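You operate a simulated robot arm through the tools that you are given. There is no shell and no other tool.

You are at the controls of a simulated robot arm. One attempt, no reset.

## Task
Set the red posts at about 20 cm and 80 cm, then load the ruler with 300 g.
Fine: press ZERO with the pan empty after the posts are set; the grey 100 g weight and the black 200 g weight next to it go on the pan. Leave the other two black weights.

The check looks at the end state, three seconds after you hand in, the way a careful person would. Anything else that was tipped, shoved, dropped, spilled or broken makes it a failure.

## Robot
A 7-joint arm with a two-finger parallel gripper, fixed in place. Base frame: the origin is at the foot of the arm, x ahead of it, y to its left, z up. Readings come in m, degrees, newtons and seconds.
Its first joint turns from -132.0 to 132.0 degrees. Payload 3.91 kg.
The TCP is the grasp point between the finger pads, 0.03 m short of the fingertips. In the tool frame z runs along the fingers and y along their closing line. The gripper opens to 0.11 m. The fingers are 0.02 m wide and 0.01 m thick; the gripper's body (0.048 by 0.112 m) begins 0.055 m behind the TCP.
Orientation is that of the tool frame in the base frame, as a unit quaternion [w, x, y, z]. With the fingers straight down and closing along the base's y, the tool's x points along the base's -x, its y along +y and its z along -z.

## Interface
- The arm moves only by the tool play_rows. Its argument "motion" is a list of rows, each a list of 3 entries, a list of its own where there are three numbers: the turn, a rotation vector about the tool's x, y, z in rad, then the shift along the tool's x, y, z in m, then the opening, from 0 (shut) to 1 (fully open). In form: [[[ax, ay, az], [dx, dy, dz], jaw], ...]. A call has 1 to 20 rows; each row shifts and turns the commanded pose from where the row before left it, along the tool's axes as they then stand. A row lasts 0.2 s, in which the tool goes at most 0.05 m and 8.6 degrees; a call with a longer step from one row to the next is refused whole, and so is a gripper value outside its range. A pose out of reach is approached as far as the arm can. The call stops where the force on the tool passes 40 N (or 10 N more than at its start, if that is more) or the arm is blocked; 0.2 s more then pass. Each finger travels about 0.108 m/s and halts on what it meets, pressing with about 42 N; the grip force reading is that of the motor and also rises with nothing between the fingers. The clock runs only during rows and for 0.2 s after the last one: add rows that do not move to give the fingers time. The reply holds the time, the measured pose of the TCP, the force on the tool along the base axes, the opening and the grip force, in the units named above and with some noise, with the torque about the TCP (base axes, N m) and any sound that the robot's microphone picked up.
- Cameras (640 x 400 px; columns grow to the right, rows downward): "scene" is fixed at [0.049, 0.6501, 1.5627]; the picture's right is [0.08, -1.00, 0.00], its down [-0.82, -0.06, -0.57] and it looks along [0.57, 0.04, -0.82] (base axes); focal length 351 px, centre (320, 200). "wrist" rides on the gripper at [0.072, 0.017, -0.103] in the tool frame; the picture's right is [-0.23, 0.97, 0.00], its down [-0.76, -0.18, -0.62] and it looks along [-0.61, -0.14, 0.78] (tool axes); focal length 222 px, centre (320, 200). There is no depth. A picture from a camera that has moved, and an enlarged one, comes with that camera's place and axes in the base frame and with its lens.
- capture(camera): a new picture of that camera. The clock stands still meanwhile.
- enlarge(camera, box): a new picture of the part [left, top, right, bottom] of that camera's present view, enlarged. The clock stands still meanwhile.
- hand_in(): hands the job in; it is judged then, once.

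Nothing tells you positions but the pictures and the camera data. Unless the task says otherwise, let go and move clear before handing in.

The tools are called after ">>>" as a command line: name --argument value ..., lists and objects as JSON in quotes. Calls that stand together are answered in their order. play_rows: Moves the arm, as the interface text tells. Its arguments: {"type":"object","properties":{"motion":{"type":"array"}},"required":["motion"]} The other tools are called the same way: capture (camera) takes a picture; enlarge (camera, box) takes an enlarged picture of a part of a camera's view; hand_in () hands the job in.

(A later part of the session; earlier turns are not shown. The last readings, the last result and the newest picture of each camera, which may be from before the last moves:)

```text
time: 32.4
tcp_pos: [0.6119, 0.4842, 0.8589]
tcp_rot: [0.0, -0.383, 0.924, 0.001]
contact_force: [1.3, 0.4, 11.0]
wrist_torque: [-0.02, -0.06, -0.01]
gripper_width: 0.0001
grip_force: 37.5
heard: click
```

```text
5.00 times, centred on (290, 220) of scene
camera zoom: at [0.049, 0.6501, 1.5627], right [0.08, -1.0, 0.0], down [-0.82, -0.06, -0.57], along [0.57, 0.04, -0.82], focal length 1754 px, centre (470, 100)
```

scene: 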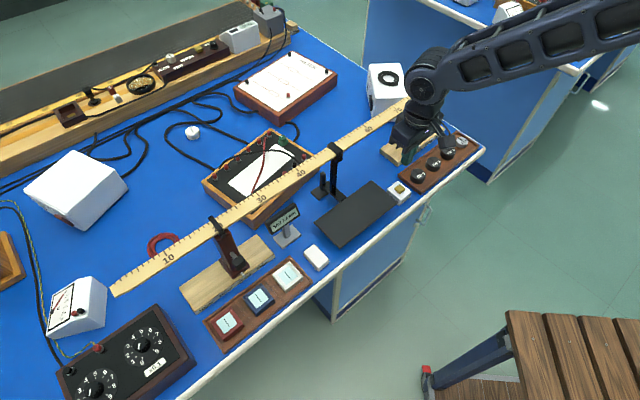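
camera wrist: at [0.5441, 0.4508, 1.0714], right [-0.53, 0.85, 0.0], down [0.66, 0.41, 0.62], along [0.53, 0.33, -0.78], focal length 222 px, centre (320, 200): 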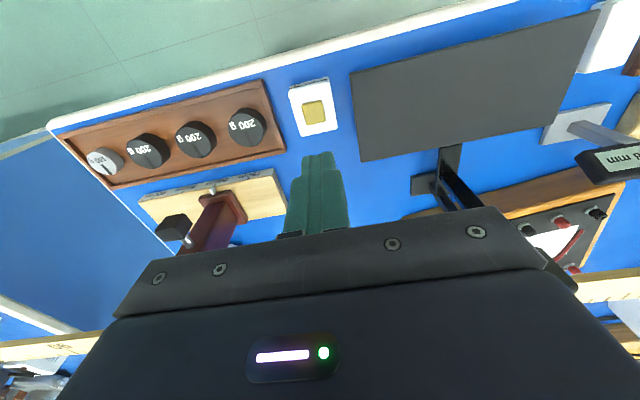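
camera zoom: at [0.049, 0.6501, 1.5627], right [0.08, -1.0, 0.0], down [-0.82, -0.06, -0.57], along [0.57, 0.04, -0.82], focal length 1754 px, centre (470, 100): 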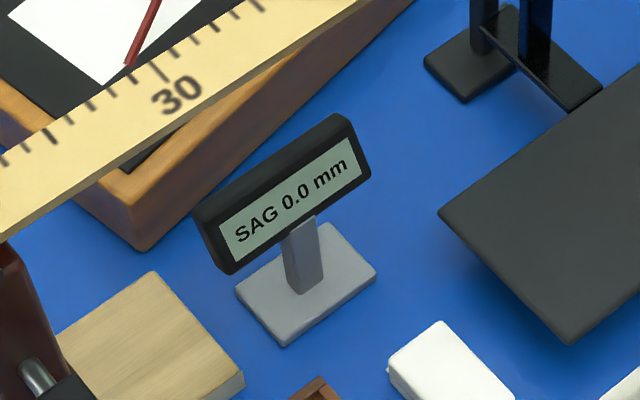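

There was a click and the display reads SAG 0.0 mm with the pan empty. I'll lift off and move over the weights.

>>> play_rows --motion '[[[0, 0, 0], [0, 0, -0.03], 0.0], [[0, 0, 0], [0, 0, -0.045], 0.0], [[0, 0, 0], [0, 0, -0.045], 0.2], [[0, 0, 0], [0, -0.045, 0], 0.5], [[0, 0, 0], [0, -0.045, 0], 0.5], [[0, 0, 0], [0, -0.045, 0], 0.5], [[0, 0, 0], [0, -0.045, 0], 0.5], [[0, 0, 0], [0, -0.045, 0], 0.5], [[0, 0, 0], [0, 0, 0], 0.5]]'

>>> capture --camera "wrist"

>>> enlarge --camera "wrist" --box '[200, 40, 440, 220]'

>>> capture --camera "scene"

```text
time: 34.4
tcp_pos: [0.7693, 0.3248, 0.9772]
tcp_rot: [0.0, -0.383, 0.924, 0.001]
contact_force: [1.0, 0.1, 0.4]
wrist_torque: [-0.04, -0.01, 0.0]
gripper_width: 0.055
grip_force: 0.1
```

```text
taken
camera wrist: at [0.704, 0.2861, 1.0811], right [-0.53, 0.85, 0.0], down [0.66, 0.41, 0.62], along [0.53, 0.33, -0.78], focal length 222 px, centre (320, 200)
```

wrist: 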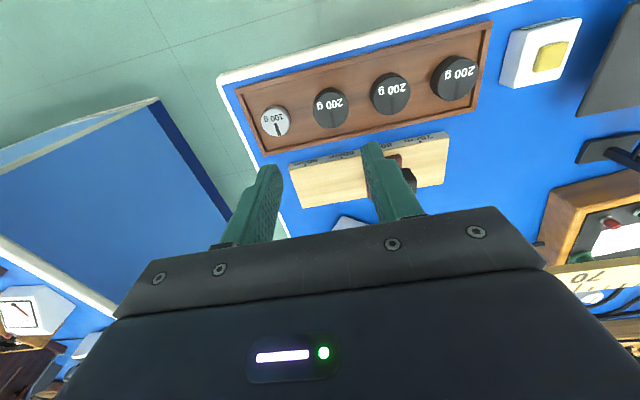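

```text
2.22 times, centred on (320, 130) of wrist
camera zoom: at [0.704, 0.2861, 1.0811], right [-0.53, 0.85, 0.0], down [0.66, 0.41, 0.62], along [0.53, 0.33, -0.78], focal length 494 px, centre (320, 356)
```

zoom: 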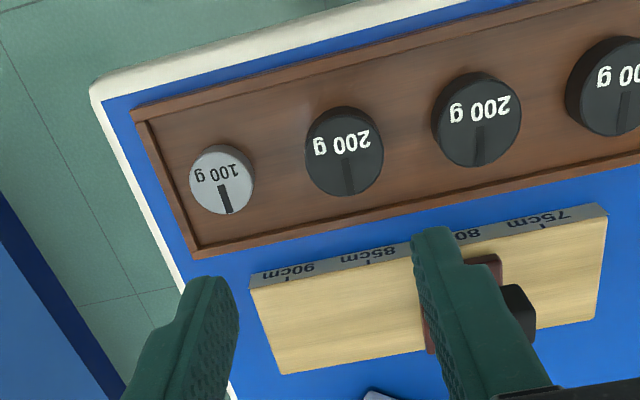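

```text
taken
```

scene: 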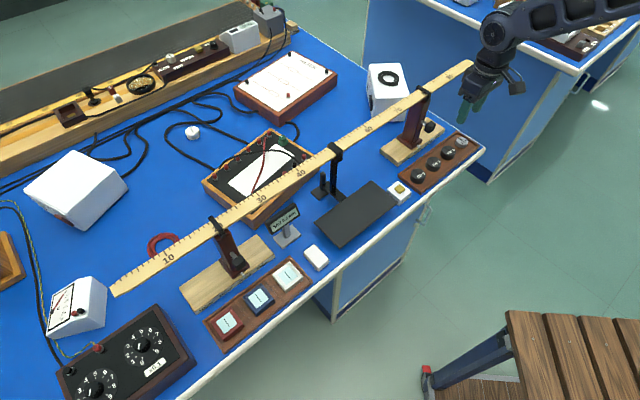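

The weights refine to: 100 g at (a 0.364, b 0.777, top z 0.82) and the adjacent 200 g at (a 0.299, b 0.777). I'll move over the 100 g and look from closer, because the tray rim is tight.

>>> play_rows --motion '[[[0, 0, 0], [-0.003, -0.025, 0.02], 0.5], [[0, 0, 0], [0, -0.024, 0.03], 0.5], [[0, 0, 0], [0, 0, 0.025], 0.5], [[0, 0, 0], [0, 0, 0], 0.5]]'

>>> capture --camera "wrist"

>>> enlarge --camera "wrist" --box '[220, 60, 420, 220]'

>>> enlarge --camera "scene" --box '[420, 110, 500, 180]'

```text
time: 35.4
tcp_pos: [0.804, 0.2893, 0.904]
tcp_rot: [0.0, -0.383, 0.924, 0.0]
contact_force: [0.3, 0.2, 0.8]
wrist_torque: [-0.01, -0.01, 0.0]
gripper_width: 0.0548
grip_force: 0.1
```

```text
taken
camera wrist: at [0.7398, 0.2514, 1.007], right [-0.53, 0.85, 0.0], down [0.66, 0.41, 0.62], along [0.53, 0.33, -0.78], focal length 222 px, centre (320, 200)
```

wrist: 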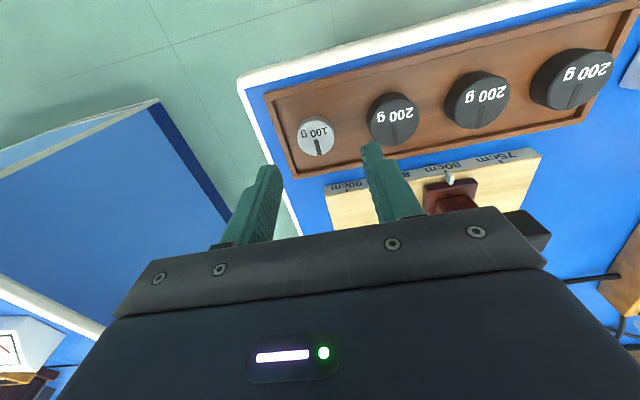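

```text
2.50 times, centred on (320, 140) of wrist
camera zoom: at [0.7398, 0.2514, 1.007], right [-0.53, 0.85, 0.0], down [0.66, 0.41, 0.62], along [0.53, 0.33, -0.78], focal length 555 px, centre (320, 350)
```

zoom: 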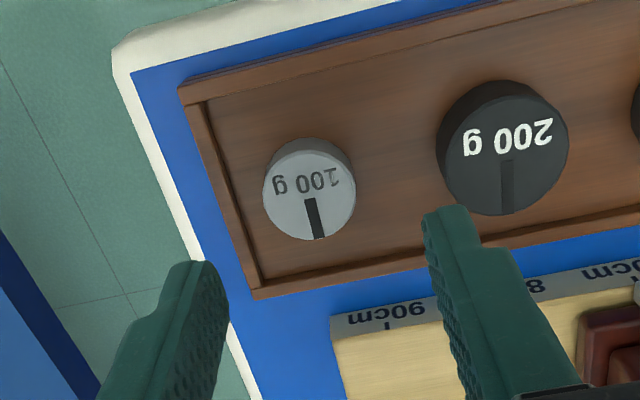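

```text
5.71 times, centred on (460, 145) of scene
camera zoom: at [0.049, 0.6501, 1.5627], right [0.08, -1.0, 0.0], down [-0.82, -0.06, -0.57], along [0.57, 0.04, -0.82], focal length 2005 px, centre (-480, 514)
```

zoom: 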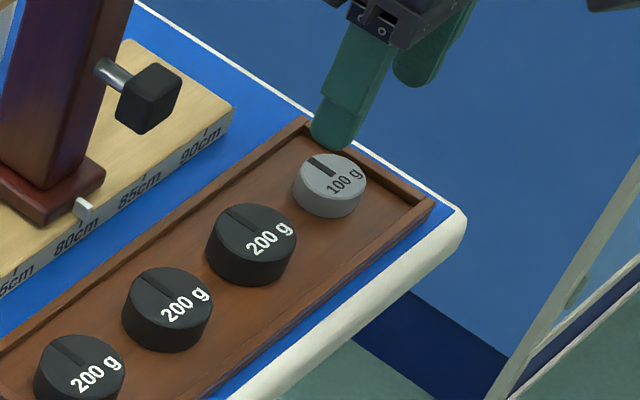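

The 100 g is about 3.2 cm across at (a 0.366, b 0.777, top z 0.818), and the rim is close on its right. I'll set a narrow opening and lower to just above it.

>>> play_rows --motion '[[[0, 0, 0], [-0.004, 0, 0], 0.43], [[0, 0, 0], [0, 0, 0.03], 0.43], [[0, 0, 0], [0, 0, 0.02], 0.43], [[0, 0, 0], [0, 0, 0], 0.43]]'

>>> capture --camera "wrist"

>>> enlarge --camera "wrist" --box '[240, 100, 400, 220]'

>>> enlarge --camera "scene" --box '[420, 110, 500, 180]'

```text
time: 36.4
tcp_pos: [0.8087, 0.2964, 0.8543]
tcp_rot: [0.0, -0.384, 0.923, 0.0]
contact_force: [0.7, 0.5, -0.1]
wrist_torque: [0.02, -0.02, 0.0]
gripper_width: 0.0472
grip_force: 0.0
```

```text
taken
camera wrist: at [0.7435, 0.257, 0.9571], right [-0.53, 0.85, 0.0], down [0.66, 0.41, 0.62], along [0.53, 0.33, -0.78], focal length 222 px, centre (320, 200)
```

wrist: 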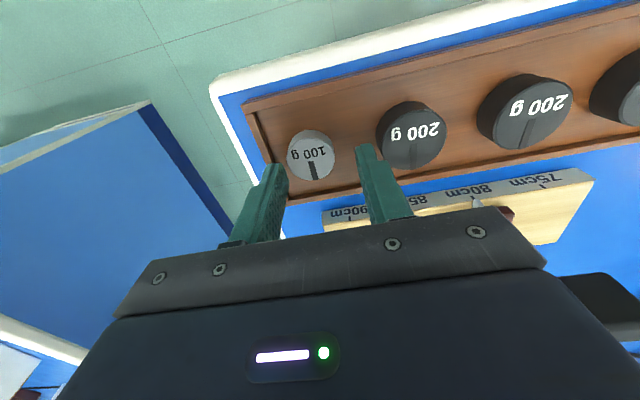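

```text
3.33 times, centred on (320, 160) of wrist
camera zoom: at [0.7435, 0.257, 0.9571], right [-0.53, 0.85, 0.0], down [0.66, 0.41, 0.62], along [0.53, 0.33, -0.78], focal length 740 px, centre (320, 333)
```

zoom: 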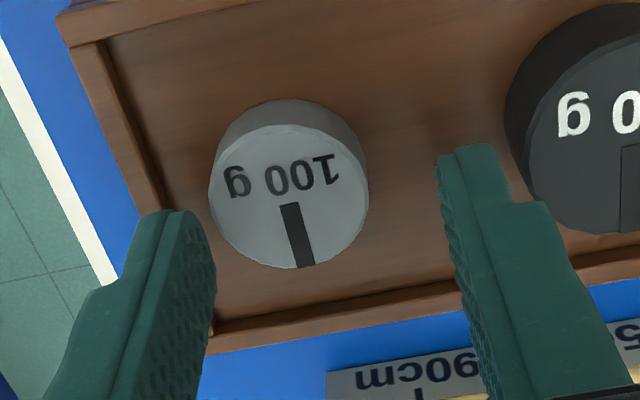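

```text
5.71 times, centred on (460, 145) of scene
camera zoom: at [0.049, 0.6501, 1.5627], right [0.08, -1.0, 0.0], down [-0.82, -0.06, -0.57], along [0.57, 0.04, -0.82], focal length 2005 px, centre (-480, 514)
```

zoom: 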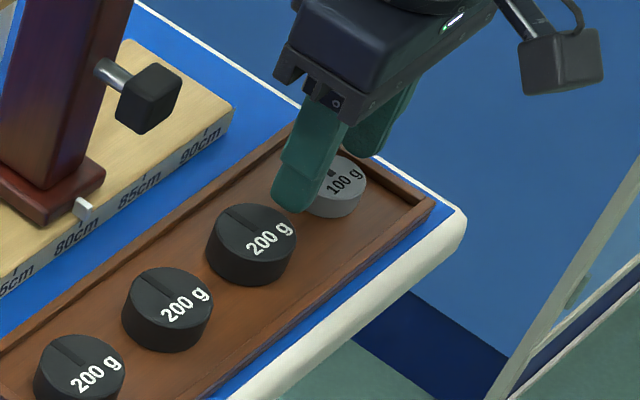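

Closing along the bench leaves only about 1 mm at the rim. I'll rise, turn the tool about 50° so the fingers sit diagonally where there's more room, and look again.

>>> play_rows --motion '[[[0, 0, 0], [0, -0.0045, -0.03], 0.45], [[0, 0, -0.1454], [0, 0, 0], 0.45], [[0, 0, -0.1454], [0, 0, 0], 0.45], [[0, 0, -0.1454], [0, 0, 0], 0.45], [[0, 0, -0.1454], [0, 0, 0], 0.45], [[0, 0, -0.1454], [0, 0, 0], 0.45], [[0, 0, -0.1454], [0, 0, 0], 0.45], [[0, 0, 0], [0, 0, 0], 0.45]]'

>>> capture --camera "wrist"

>>> enlarge --camera "wrist" --box '[220, 80, 420, 230]'

>>> enlarge --camera "scene" --box '[400, 60, 500, 180]'

```text
time: 38.2
tcp_pos: [0.8127, 0.294, 0.8835]
tcp_rot: [0.0, 0.738, -0.675, 0.0]
contact_force: [0.4, 0.0, -0.4]
wrist_torque: [-0.01, 0.02, 0.02]
gripper_width: 0.0496
grip_force: 0.0
```

```text
taken
camera wrist: at [0.8004, 0.2201, 0.9866], right [-0.99, 0.14, 0.0], down [0.11, 0.77, 0.62], along [0.09, 0.62, -0.78], focal length 222 px, centre (320, 200)
```

wrist: 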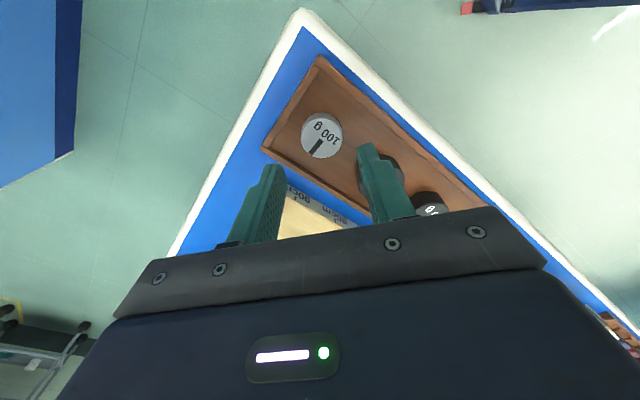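

```text
2.67 times, centred on (320, 155) of wrist
camera zoom: at [0.8004, 0.2201, 0.9866], right [-0.99, 0.14, 0.0], down [0.11, 0.77, 0.62], along [0.09, 0.62, -0.78], focal length 592 px, centre (320, 320)
```

zoom: 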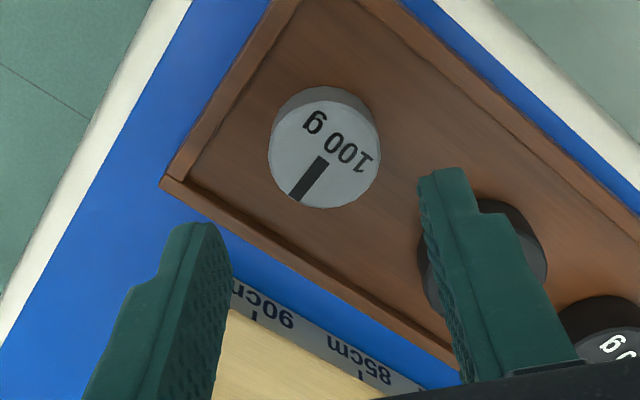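

```text
3.33 times, centred on (450, 120) of scene
camera zoom: at [0.049, 0.6501, 1.5627], right [0.08, -1.0, 0.0], down [-0.82, -0.06, -0.57], along [0.57, 0.04, -0.82], focal length 1170 px, centre (-113, 467)
```

zoom: 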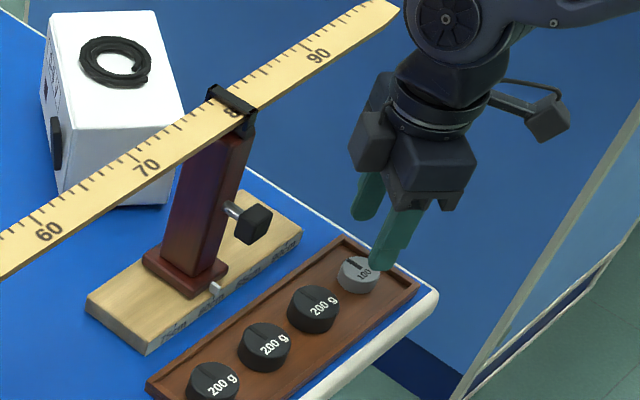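

Diagonally there's now comfortable space on both sides. I'll fine-tune the centring, narrow the opening and lower gently.

>>> play_rows --motion '[[[0, 0, 0], [0.0026, 0.0024, 0], 0.385], [[0, 0, 0], [0, 0, 0.02], 0.385], [[0, 0, 0], [0, 0, 0.012], 0.385], [[0, 0, 0], [0, 0, 0], 0.385]]'

>>> enlarge --camera "wrist" --box '[220, 80, 420, 230]'

>>> enlarge --camera "scene" --box '[420, 110, 500, 180]'

```text
time: 39.2
tcp_pos: [0.8101, 0.2903, 0.8517]
tcp_rot: [0.0, 0.737, -0.676, -0.001]
contact_force: [-0.6, 0.2, -0.8]
wrist_torque: [-0.01, 0.0, 0.0]
gripper_width: 0.0421
grip_force: 0.1
```

```text
2.67 times, centred on (320, 155) of wrist
camera zoom: at [0.798, 0.2164, 0.9551], right [-0.99, 0.14, 0.0], down [0.11, 0.77, 0.62], along [0.09, 0.62, -0.78], focal length 592 px, centre (320, 320)
```

zoom: 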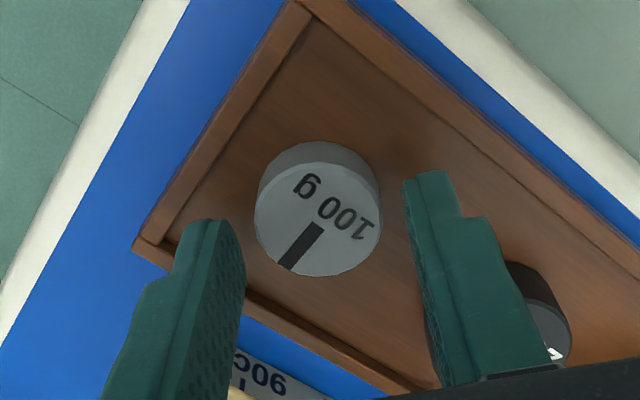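

```text
5.71 times, centred on (460, 145) of scene
camera zoom: at [0.049, 0.6501, 1.5627], right [0.08, -1.0, 0.0], down [-0.82, -0.06, -0.57], along [0.57, 0.04, -0.82], focal length 2005 px, centre (-480, 514)
```

zoom: 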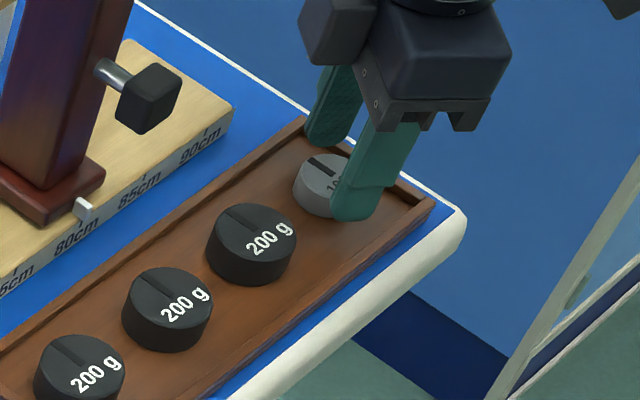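

Centred to about a millimetre. I'll lower the last 1.2 cm and grip.

>>> play_rows --motion '[[[0, 0, 0], [-0.0015, 0, 0.005], 0.385], [[0, 0, 0], [0, 0, 0.004], 0.385], [[0, 0, 0], [0, 0, 0.003], 0.385], [[0, 0, 0], [0, 0, 0], 0.385]]'

>>> enlarge --camera "wrist" --box '[220, 80, 420, 230]'

```text
time: 40.2
tcp_pos: [0.8097, 0.2919, 0.84]
tcp_rot: [0.0, 0.737, -0.676, 0.0]
contact_force: [0.4, 0.1, -0.2]
wrist_torque: [0.04, -0.04, 0.03]
gripper_width: 0.0426
grip_force: 0.0
```

```text
2.67 times, centred on (320, 155) of wrist
camera zoom: at [0.7979, 0.2185, 0.9429], right [-0.99, 0.14, 0.0], down [0.11, 0.77, 0.62], along [0.09, 0.62, -0.78], focal length 592 px, centre (320, 320)
```

zoom: 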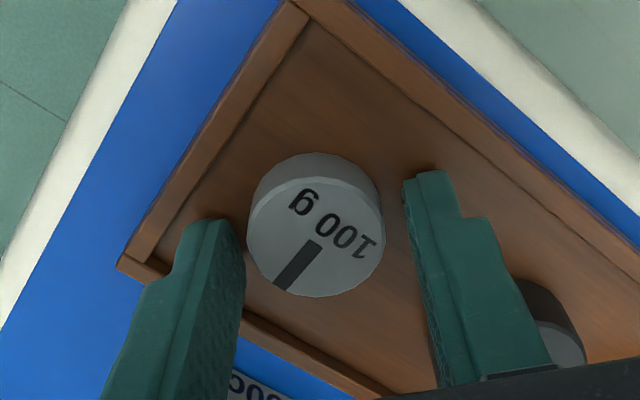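

There's no contact with anything, so I'll go 2 mm lower and close.

>>> play_rows --motion '[[[0, 0, 0], [0, 0, 0.0025], 0.385], [[0, 0, 0], [0, 0, 0], 0.3], [[0, 0, 0], [0, 0, 0], 0.2], [[0, 0, 0], [0, 0, 0], 0.15], [[0, 0, 0], [0, 0, 0], 0.15]]'

>>> enlarge --camera "wrist" --box '[220, 80, 420, 230]'

```text
time: 41.4
tcp_pos: [0.8088, 0.2915, 0.8385]
tcp_rot: [0.0, 0.737, -0.676, 0.0]
contact_force: [-7.5, -0.4, 22.9]
wrist_torque: [-0.2, 0.51, -0.1]
gripper_width: 0.0316
grip_force: 42.0
```

```text
2.67 times, centred on (320, 155) of wrist
camera zoom: at [0.7972, 0.2186, 0.9414], right [-0.99, 0.14, 0.0], down [0.11, 0.77, 0.62], along [0.09, 0.62, -0.78], focal length 592 px, centre (320, 320)
```

zoom: 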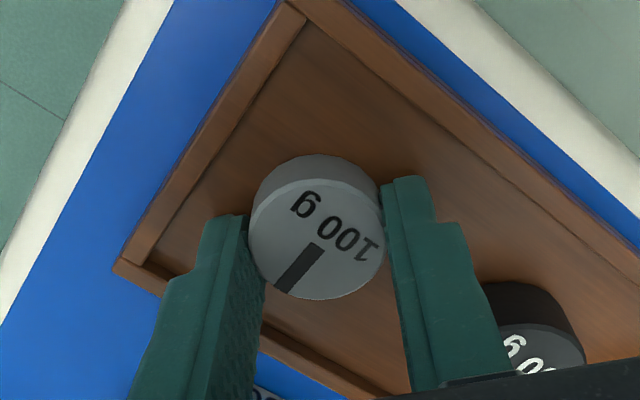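

The weight is gripped at 3.2 cm width. I'll lift straight up and check.

>>> play_rows --motion '[[[0, 0, 0], [0, 0, -0.01], 0.15], [[0, 0, 0], [0, 0, -0.02], 0.15], [[0, 0, 0], [0, 0, -0.04], 0.15], [[0, 0, 0], [0, 0, -0.04], 0.15], [[0, 0, 0], [0, 0, 0], 0.15]]'

>>> capture --camera "wrist"

>>> capture --camera "scene"

```text
time: 42.6
tcp_pos: [0.8103, 0.2926, 0.9482]
tcp_rot: [0.0, 0.737, -0.676, -0.001]
contact_force: [0.4, -0.4, -0.9]
wrist_torque: [0.01, 0.0, 0.01]
gripper_width: 0.0312
grip_force: 41.7
```

```text
taken
camera wrist: at [0.799, 0.219, 1.0521], right [-0.99, 0.14, 0.0], down [0.11, 0.77, 0.62], along [0.09, 0.62, -0.78], focal length 222 px, centre (320, 200)
```

wrist: 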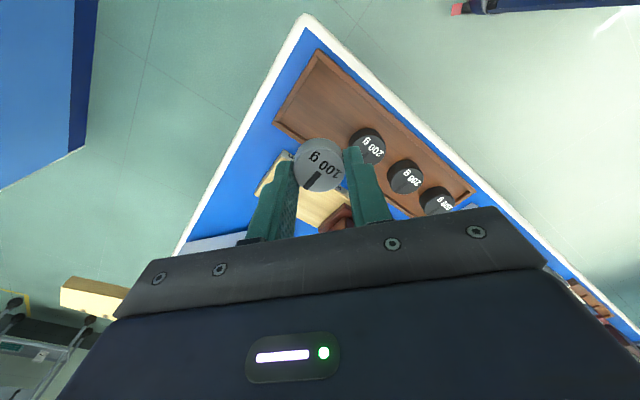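

```text
taken
```

scene: 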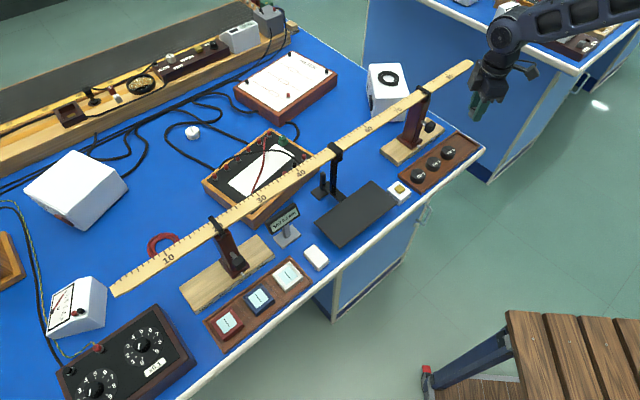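

The 100 g weight is held securely. The pan top is at z 0.837, spanning a −0.146…0.046 and b 0.75…0.84. I'll turn back parallel to the bench and carry the weight over the left half of the pan.

>>> play_rows --motion '[[[0, 0, 0], [0, 0, -0.02], 0.15], [[0, 0, 0.1454], [0, 0, 0], 0.15], [[0, 0, 0.1454], [0, 0, 0], 0.15], [[0, 0, 0.1454], [0, 0, 0], 0.15], [[0, 0, 0.1454], [0, 0, 0], 0.15], [[0, 0, 0.1454], [0, 0, 0], 0.15], [[0, 0, 0.1454], [0, 0, 0], 0.15], [[0, 0, 0], [0, 0.045, 0], 0.15], [[0, 0, 0], [0, 0.045, 0], 0.15], [[0, 0, 0], [0, 0.045, 0], 0.15], [[0, 0, 0], [0, 0.045, 0], 0.15], [[0, 0, 0], [0, 0.045, 0], 0.15], [[0, 0, 0], [0, 0.045, 0], 0.15], [[0, 0, 0], [0, 0.045, 0], 0.15], [[0, 0, 0], [0, 0.045, 0], 0.15], [[0, 0, 0], [0, 0.045, 0], 0.15], [[0, 0, 0], [-0.007, 0.045, 0], 0.15], [[0, 0, 0], [0, 0, 0], 0.15]]'

>>> capture --camera "wrist"

>>> capture --camera "scene"

```text
time: 46.4
tcp_pos: [0.4955, 0.6144, 0.9665]
tcp_rot: [0.0, -0.382, 0.924, 0.001]
contact_force: [0.3, -0.5, -1.3]
wrist_torque: [-0.04, 0.02, 0.01]
gripper_width: 0.0312
grip_force: 42.2
```

```text
taken
camera wrist: at [0.4325, 0.5755, 1.0702], right [-0.53, 0.85, 0.0], down [0.66, 0.41, 0.62], along [0.53, 0.33, -0.78], focal length 222 px, centre (320, 200)
```

wrist: 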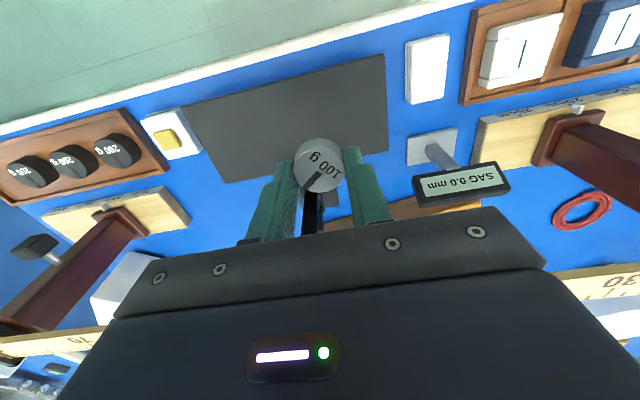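

```text
taken
```

scene: 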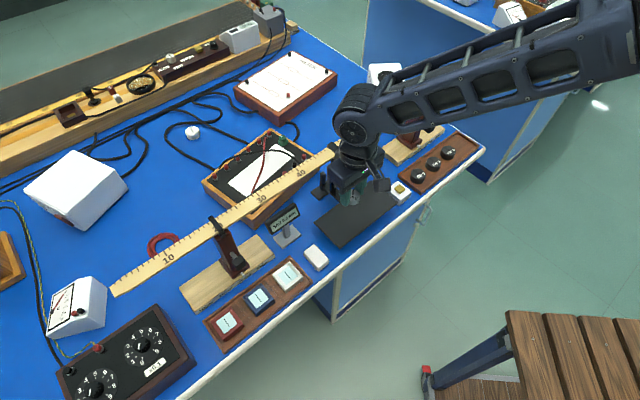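

The weight hangs above the left half of the pan with everything clear. I'll lower it close to the surface.

>>> play_rows --motion '[[[0, 0, 0], [-0.004, 0.004, 0.03], 0.15], [[0, 0, 0], [0, 0, 0.03], 0.15], [[0, 0, 0], [0, 0, 0.02], 0.15], [[0, 0, 0], [0, 0, 0.008], 0.15], [[0, 0, 0], [0, 0, 0], 0.15]]'

>>> capture --camera "wrist"

>>> enlarge --camera "scene" --box '[260, 90, 440, 260]'

```text
time: 47.6
tcp_pos: [0.4964, 0.6197, 0.8805]
tcp_rot: [0.0, -0.383, 0.924, 0.001]
contact_force: [0.0, -0.4, -0.4]
wrist_torque: [0.0, 0.01, 0.0]
gripper_width: 0.0317
grip_force: 42.2
```

```text
taken
camera wrist: at [0.4328, 0.5813, 0.9836], right [-0.53, 0.85, 0.0], down [0.66, 0.41, 0.62], along [0.53, 0.33, -0.78], focal length 222 px, centre (320, 200)
```

wrist: 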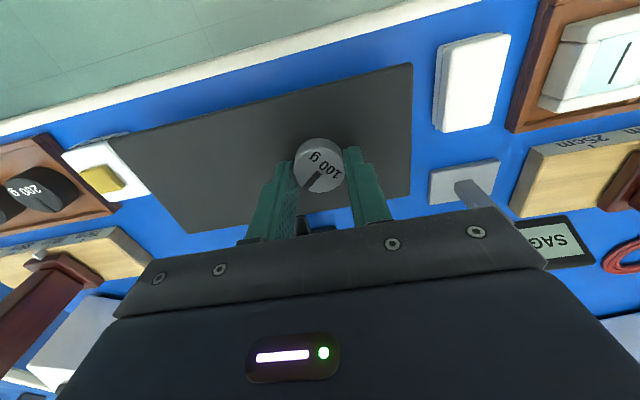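

```text
2.35 times, centred on (350, 175) of scene
camera zoom: at [0.049, 0.6501, 1.5627], right [0.08, -1.0, 0.0], down [-0.82, -0.06, -0.57], along [0.57, 0.04, -0.82], focal length 826 px, centre (249, 259)
```

zoom: 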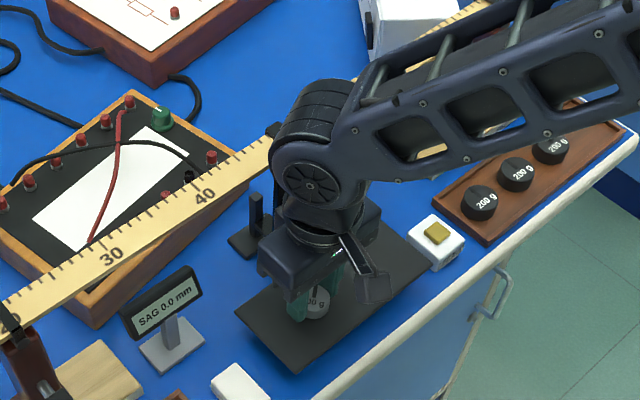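

Still no contact. I'll go down in 2 mm steps and watch the force.

>>> play_rows --motion '[[[0, 0, 0], [0, 0, 0.002], 0.15], [[0, 0, 0], [0, 0, 0.002], 0.15], [[0, 0, 0], [0, 0, 0.002], 0.15]]'

>>> enlarge --camera "scene" --box '[270, 180, 400, 260]'

```text
time: 48.4
tcp_pos: [0.4968, 0.6208, 0.8741]
tcp_rot: [0.0, -0.382, 0.924, 0.001]
contact_force: [0.1, -0.8, 0.1]
wrist_torque: [-0.01, -0.02, -0.02]
gripper_width: 0.0319
grip_force: 42.2
```

```text
4.92 times, centred on (335, 220) of scene
camera zoom: at [0.049, 0.6501, 1.5627], right [0.08, -1.0, 0.0], down [-0.82, -0.06, -0.57], along [0.57, 0.04, -0.82], focal length 1727 px, centre (246, 102)
```

zoom: 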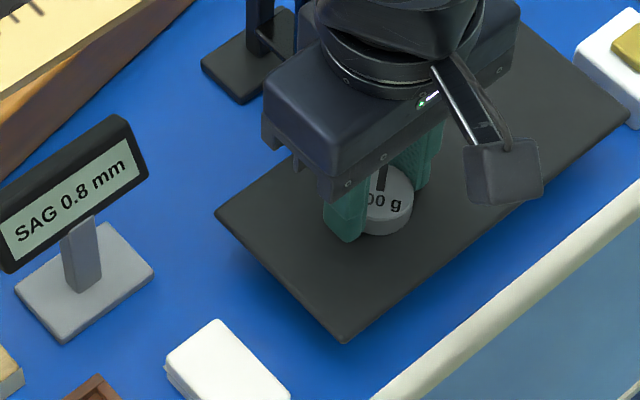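

The display moved to 0.8 mm, so the weight has touched the pan. I'll open and lift off.

>>> play_rows --motion '[[[0, 0, 0], [0, 0, 0.001], 0.15], [[0, 0, 0], [0, 0, 0], 0.32], [[0, 0, 0], [0, 0, 0], 0.42], [[0, 0, 0], [0, 0, 0], 0.45], [[0, 0, 0], [0, 0, -0.01], 0.45], [[0, 0, 0], [0, 0, -0.03], 0.45], [[0, 0, 0], [0, 0, -0.045], 0.45], [[0, 0, 0], [0, 0, 0], 0.45]]'

>>> capture --camera "wrist"

>>> enlarge --camera "scene" --box '[250, 160, 410, 260]'

```text
time: 50.2
tcp_pos: [0.497, 0.6186, 0.9597]
tcp_rot: [-0.001, -0.383, 0.924, 0.001]
contact_force: [0.1, 0.6, 0.0]
wrist_torque: [0.0, 0.03, -0.01]
gripper_width: 0.0496
grip_force: 0.0
```

```text
taken
camera wrist: at [0.4331, 0.5795, 1.0634], right [-0.53, 0.85, 0.0], down [0.66, 0.41, 0.62], along [0.53, 0.33, -0.78], focal length 222 px, centre (320, 200)
```

wrist: 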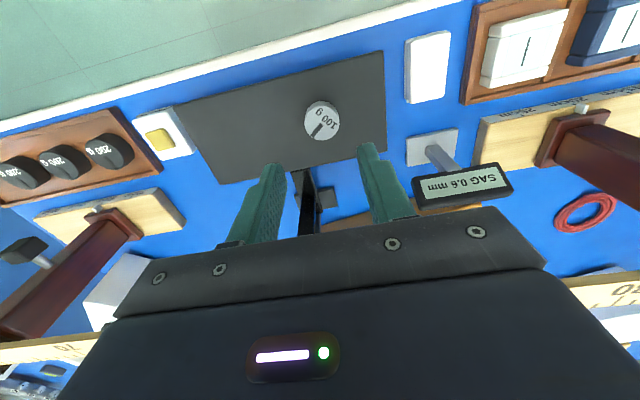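

```text
4.00 times, centred on (330, 210) of scene
camera zoom: at [0.049, 0.6501, 1.5627], right [0.08, -1.0, 0.0], down [-0.82, -0.06, -0.57], along [0.57, 0.04, -0.82], focal length 1403 px, centre (280, 160)
```

zoom: 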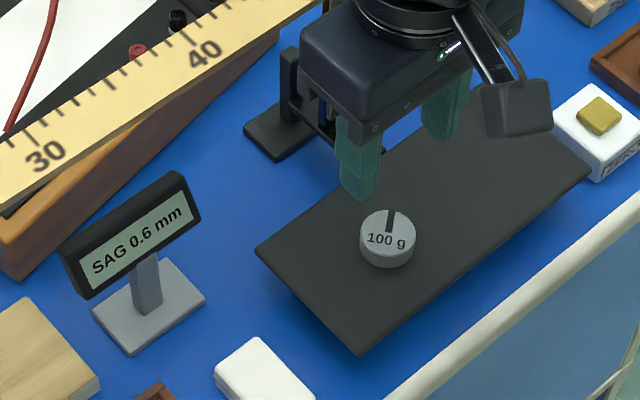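

The 100 g stands on the pan and the display reads 0.6 mm. Now I'll go back for the 200 g that stood beside it.

>>> play_rows --motion '[[[0, 0, 0], [0.0125, -0.035, 0], 0.5], [[0, 0, 0], [0, -0.045, 0], 0.5], [[0, 0, 0], [0, -0.045, 0], 0.5], [[0, 0, 0], [0, -0.045, 0], 0.5], [[0, 0, 0], [0, -0.045, 0], 0.5], [[0, 0, 0], [0, -0.045, 0], 0.5], [[0, 0, 0], [0, -0.045, 0], 0.5], [[0, 0, 0], [0, -0.045, 0], 0.5], [[0, 0, 0], [0, -0.038, 0], 0.5], [[0, 0, 0], [0, 0, 0.04], 0.5], [[0, 0, 0], [0, 0, 0.025], 0.5], [[0, 0, 0], [0, 0, 0], 0.5]]'

>>> capture --camera "wrist"

>>> enlarge --camera "wrist" --box '[220, 80, 420, 230]'

>>> enlarge --camera "scene" --box '[400, 90, 500, 180]'

```text
time: 52.8
tcp_pos: [0.7607, 0.3379, 0.8929]
tcp_rot: [0.0, -0.383, 0.924, 0.0]
contact_force: [0.3, 0.5, -0.2]
wrist_torque: [0.0, 0.0, 0.03]
gripper_width: 0.0548
grip_force: 0.1
```

```text
taken
camera wrist: at [0.6968, 0.2987, 0.9963], right [-0.53, 0.85, 0.0], down [0.66, 0.41, 0.62], along [0.53, 0.33, -0.78], focal length 222 px, centre (320, 200)
```

wrist: 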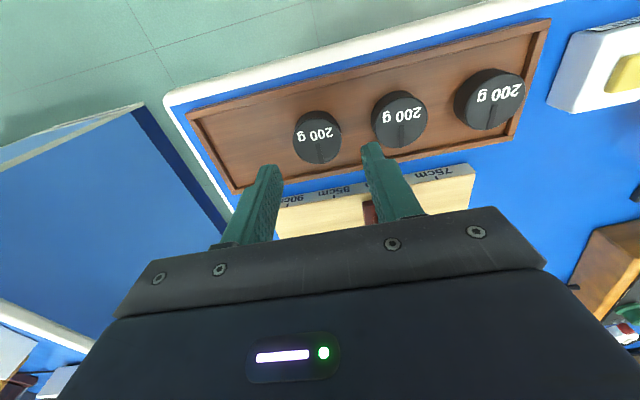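

```text
2.67 times, centred on (320, 155) of wrist
camera zoom: at [0.6968, 0.2987, 0.9963], right [-0.53, 0.85, 0.0], down [0.66, 0.41, 0.62], along [0.53, 0.33, -0.78], focal length 592 px, centre (320, 320)
```

zoom: 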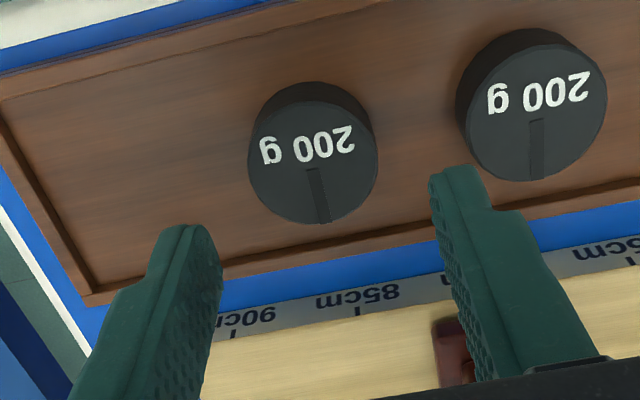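

```text
4.44 times, centred on (450, 135) of scene
camera zoom: at [0.049, 0.6501, 1.5627], right [0.08, -1.0, 0.0], down [-0.82, -0.06, -0.57], along [0.57, 0.04, -0.82], focal length 1559 px, centre (-258, 489)
```

zoom: 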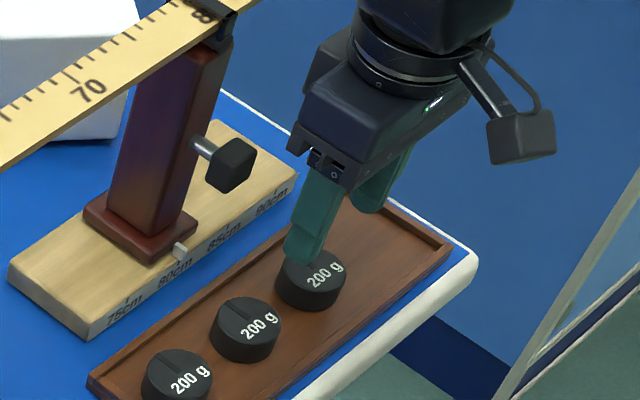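

The 200 g is at (a 0.300, b 0.777), about 4 cm across, and there's room on both sides. I'll lower around it.

>>> play_rows --motion '[[[0, 0, 0], [0, -0.0022, 0.02], 0.5], [[0, 0, 0], [0, 0, 0.02], 0.5], [[0, 0, 0], [0, 0, 0.007], 0.5], [[0, 0, 0], [0, 0, 0.005], 0.5], [[0, 0, 0], [0, 0, 0], 0.5]]'

>>> enlarge --camera "wrist" --box '[220, 80, 420, 230]'

>>> enlarge --camera "scene" --box '[400, 90, 500, 180]'

```text
time: 54.0
tcp_pos: [0.763, 0.3355, 0.8402]
tcp_rot: [0.0, -0.382, 0.924, 0.001]
contact_force: [-0.3, -0.2, 0.0]
wrist_torque: [0.0, 0.0, 0.0]
gripper_width: 0.0549
grip_force: 0.0
```

```text
2.67 times, centred on (320, 155) of wrist
camera zoom: at [0.6987, 0.2965, 0.9439], right [-0.53, 0.85, 0.0], down [0.66, 0.41, 0.62], along [0.53, 0.33, -0.78], focal length 592 px, centre (320, 320)
```

zoom: 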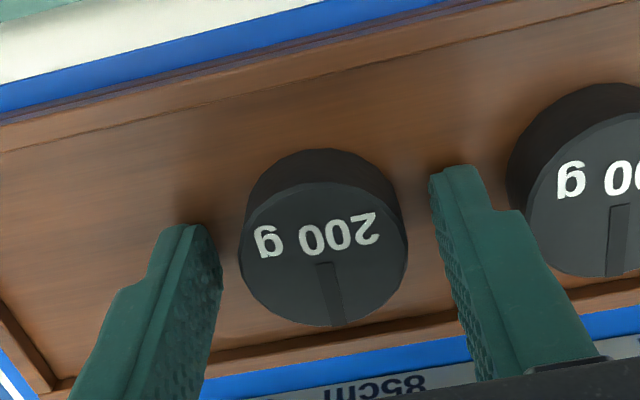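

```text
4.44 times, centred on (450, 135) of scene
camera zoom: at [0.049, 0.6501, 1.5627], right [0.08, -1.0, 0.0], down [-0.82, -0.06, -0.57], along [0.57, 0.04, -0.82], focal length 1559 px, centre (-258, 489)
```

zoom: 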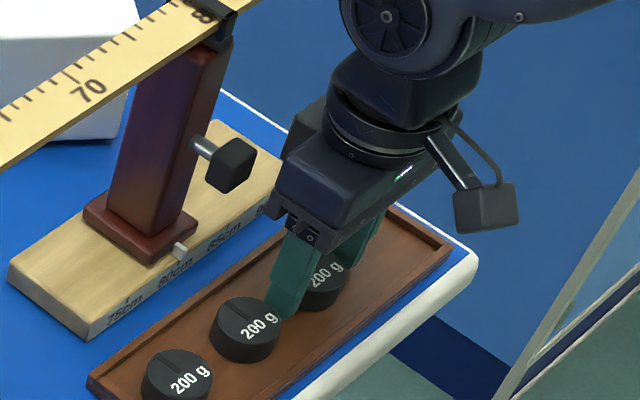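

The fingers are either side of it and not touching the neighbour. I'll close and lift slightly.

>>> play_rows --motion '[[[0, 0, 0], [0, 0, 0], 0.42], [[0, 0, 0], [0, 0, 0], 0.34], [[0, 0, 0], [0, 0, 0], 0.25], [[0, 0, 0], [0, 0, 0], 0.2], [[0, 0, 0], [0, 0, 0], 0.2], [[0, 0, 0], [0, 0, -0.01], 0.2], [[0, 0, 0], [0, 0, -0.03], 0.2], [[0, 0, 0], [0, 0, 0], 0.2]]'

>>> capture --camera "wrist"

>>> enlarge --camera "scene" --box '[400, 90, 500, 180]'

```text
time: 55.8
tcp_pos: [0.7632, 0.3368, 0.8806]
tcp_rot: [-0.001, -0.382, 0.924, 0.001]
contact_force: [0.7, -0.2, -1.7]
wrist_torque: [-0.01, -0.02, 0.01]
gripper_width: 0.0388
grip_force: 42.0
```

```text
taken
camera wrist: at [0.6982, 0.2982, 0.9846], right [-0.53, 0.85, 0.0], down [0.66, 0.41, 0.62], along [0.53, 0.33, -0.78], focal length 222 px, centre (320, 200)
```

wrist: 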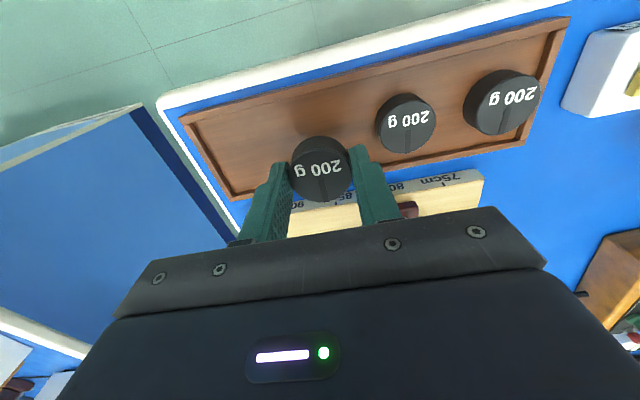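

```text
4.44 times, centred on (450, 135) of scene
camera zoom: at [0.049, 0.6501, 1.5627], right [0.08, -1.0, 0.0], down [-0.82, -0.06, -0.57], along [0.57, 0.04, -0.82], focal length 1559 px, centre (-258, 489)
```

zoom: 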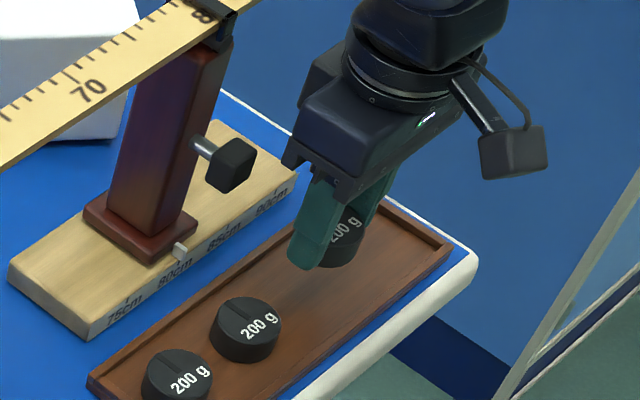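

The 200 g is held and the two others are undisturbed. I'll raise it and carry it to the right-of-centre part of the pan.

>>> play_rows --motion '[[[0, 0, 0], [0, 0, -0.045], 0.2], [[0, 0, 0], [0, 0, -0.045], 0.2], [[0, 0, 0], [-0.011, 0.04, 0], 0.2], [[0, 0, 0], [0, 0.04, 0], 0.2], [[0, 0, 0], [0, 0.04, 0], 0.2], [[0, 0, 0], [0, 0.04, 0], 0.2], [[0, 0, 0], [0, 0.04, 0], 0.2], [[0, 0, 0], [0, 0.04, 0], 0.2], [[0, 0, 0], [0, 0.04, 0], 0.2], [[0, 0, 0], [0, 0.0375, 0], 0.2], [[0, 0, 0], [0, 0, 0.03], 0.2], [[0, 0, 0], [0, 0, 0.03], 0.2], [[0, 0, 0], [0, 0, 0], 0.2]]'

>>> capture --camera "wrist"

>>> enlarge --camera "scene" --box '[260, 110, 440, 260]'

```text
time: 58.6
tcp_pos: [0.5474, 0.5685, 0.9092]
tcp_rot: [0.0, -0.384, 0.924, 0.001]
contact_force: [-0.1, 0.6, -2.2]
wrist_torque: [0.0, -0.03, -0.02]
gripper_width: 0.0389
grip_force: 41.9
```

```text
taken
camera wrist: at [0.483, 0.5291, 1.013], right [-0.53, 0.85, 0.0], down [0.66, 0.41, 0.62], along [0.53, 0.33, -0.78], focal length 222 px, centre (320, 200)
```

wrist: 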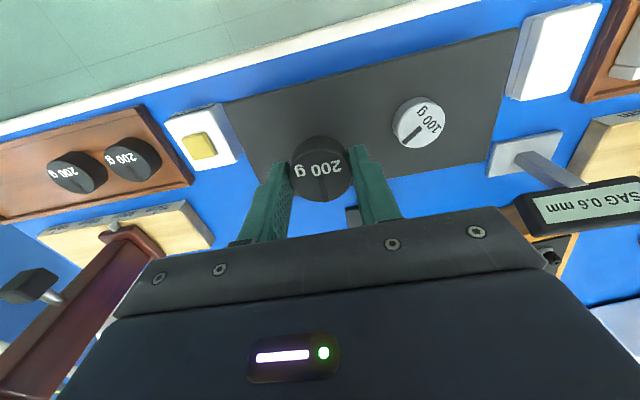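

```text
2.67 times, centred on (350, 185) of scene
camera zoom: at [0.049, 0.6501, 1.5627], right [0.08, -1.0, 0.0], down [-0.82, -0.06, -0.57], along [0.57, 0.04, -0.82], focal length 936 px, centre (240, 240)
```

zoom: 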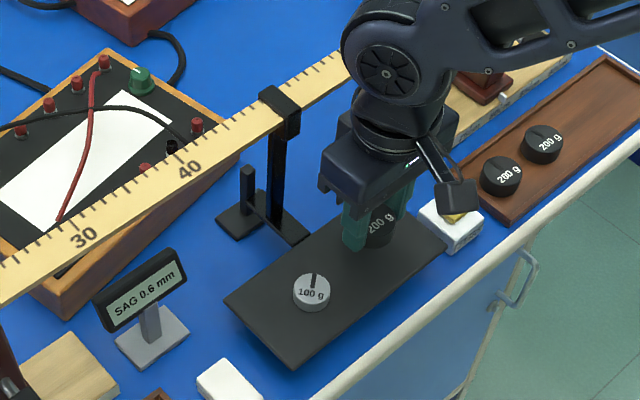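

The position is good and clear of the 100 g. I'll lower close and then finish in 2 mm steps.

>>> play_rows --motion '[[[0, 0, 0], [0, 0, 0.018], 0.2], [[0, 0, 0], [0, 0, 0.008], 0.2], [[0, 0, 0], [0, 0, 0.003], 0.2], [[0, 0, 0], [0, 0, 0.002], 0.2], [[0, 0, 0], [0, 0, 0.002], 0.2]]'

>>> enlarge --camera "scene" --box '[260, 160, 420, 260]'

```text
time: 59.8
tcp_pos: [0.547, 0.5697, 0.8774]
tcp_rot: [0.0, -0.383, 0.924, 0.0]
contact_force: [-0.4, 0.0, -2.1]
wrist_torque: [0.01, -0.03, -0.01]
gripper_width: 0.0389
grip_force: 42.5
```

```text
4.00 times, centred on (340, 210) of scene
camera zoom: at [0.049, 0.6501, 1.5627], right [0.08, -1.0, 0.0], down [-0.82, -0.06, -0.57], along [0.57, 0.04, -0.82], focal length 1403 px, centre (240, 160)
```

zoom: 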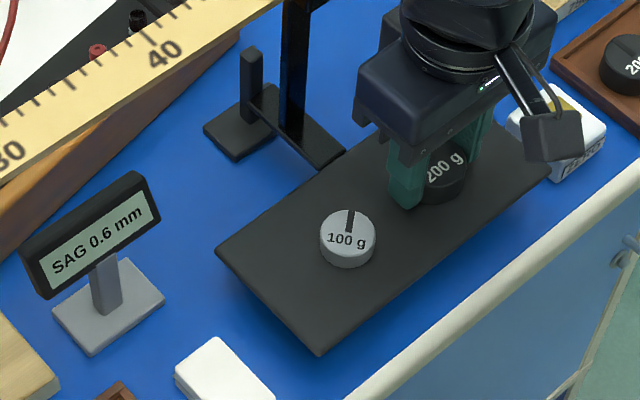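

No contact yet: the display still reads 0.6 mm and the load still hangs. I'll go down a little more.

>>> play_rows --motion '[[[0, 0, 0], [0, 0, 0.002], 0.2], [[0, 0, 0], [0, 0, 0.002], 0.2]]'

>>> enlarge --camera "scene" --box '[260, 160, 420, 260]'

```text
time: 60.4
tcp_pos: [0.547, 0.5687, 0.8732]
tcp_rot: [0.0, -0.384, 0.923, 0.001]
contact_force: [0.0, -0.8, 2.2]
wrist_torque: [-0.08, -0.07, 0.0]
gripper_width: 0.0392
grip_force: 42.0
```

```text
4.00 times, centred on (340, 210) of scene
camera zoom: at [0.049, 0.6501, 1.5627], right [0.08, -1.0, 0.0], down [-0.82, -0.06, -0.57], along [0.57, 0.04, -0.82], focal length 1403 px, centre (240, 160)
```

zoom: 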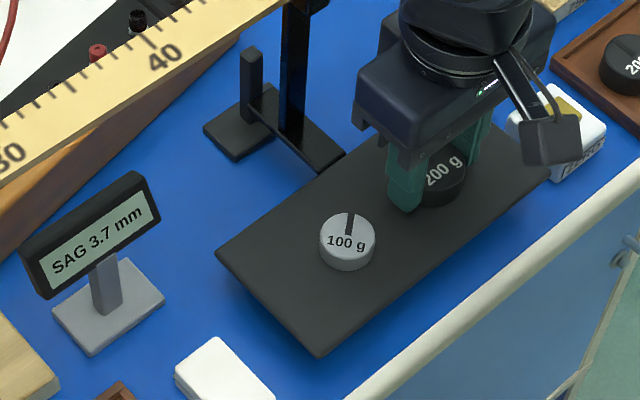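

The weight is on the pan, pressing slightly too hard, so I'll ease up 1.5 mm, open and lift clear.

>>> play_rows --motion '[[[0, 0, 0], [0, 0, -0.0015], 0.2], [[0, 0, 0], [0, 0, 0], 0.38], [[0, 0, 0], [0, 0, 0], 0.46], [[0, 0, 0], [0, 0, 0], 0.46], [[0, 0, 0], [0, 0, -0.01], 0.46], [[0, 0, 0], [0, 0, -0.03], 0.46], [[0, 0, 0], [0, 0, -0.045], 0.46], [[0, 0, 0], [0, 0, -0.045], 0.46], [[0, 0, 0], [0.03, 0, -0.03], 0.46], [[0, 0, 0], [0.04, 0, 0], 0.46], [[0, 0, 0], [0.04, 0, 0], 0.46], [[0, 0, 0], [0.04, 0, 0], 0.46], [[0, 0, 0], [0, 0, 0], 0.46]]'

>>> capture --camera "scene"

>>> enlarge --camera "scene" --box '[250, 150, 410, 260]'

>>> enlarge --camera "scene" --box '[360, 70, 500, 220]'

>>> enlarge --camera "scene" --box '[100, 190, 320, 350]'

```text
time: 63.2
tcp_pos: [0.4421, 0.4618, 1.0368]
tcp_rot: [0.0, -0.383, 0.924, 0.0]
contact_force: [0.6, 0.3, -0.1]
wrist_torque: [0.03, -0.01, 0.01]
gripper_width: 0.0507
grip_force: 0.0
```

```text
taken
```

scene: 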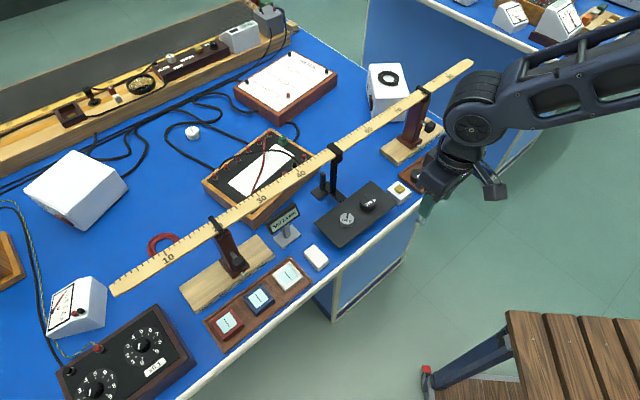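

```text
3.64 times, centred on (330, 205) of scene
camera zoom: at [0.049, 0.6501, 1.5627], right [0.08, -1.0, 0.0], down [-0.82, -0.06, -0.57], along [0.57, 0.04, -0.82], focal length 1276 px, centre (284, 182)
```

zoom: 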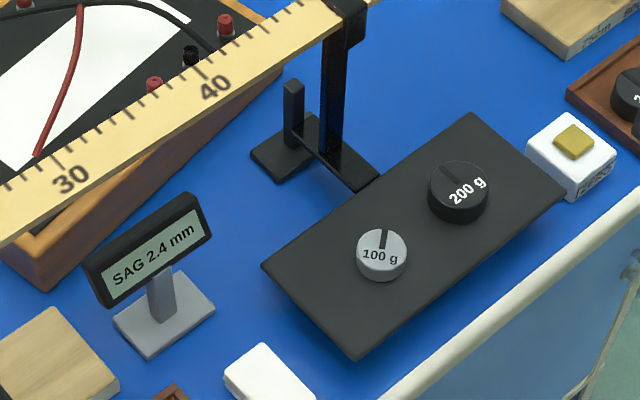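

```text
2.67 times, centred on (430, 145) of scene
camera zoom: at [0.049, 0.6501, 1.5627], right [0.08, -1.0, 0.0], down [-0.82, -0.06, -0.57], along [0.57, 0.04, -0.82], focal length 936 px, centre (27, 347)
```

zoom: 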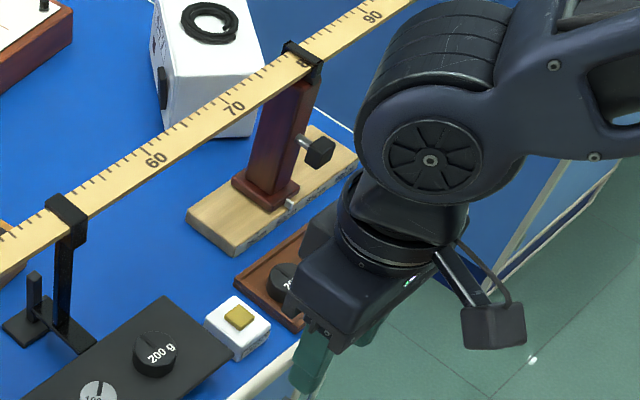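

```text
2.50 times, centred on (210, 270) of scene
camera zoom: at [0.049, 0.6501, 1.5627], right [0.08, -1.0, 0.0], down [-0.82, -0.06, -0.57], along [0.57, 0.04, -0.82], focal length 877 px, centre (595, 25)
```

zoom: 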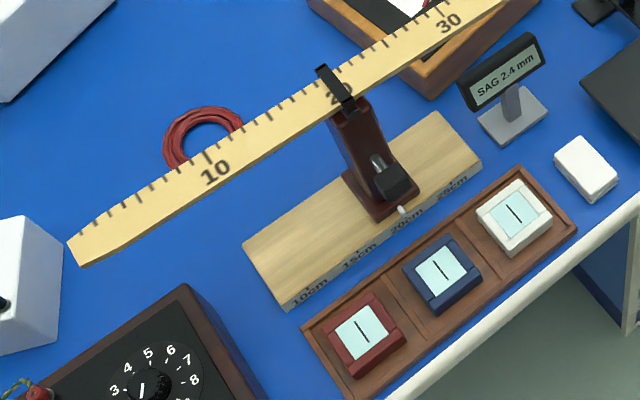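

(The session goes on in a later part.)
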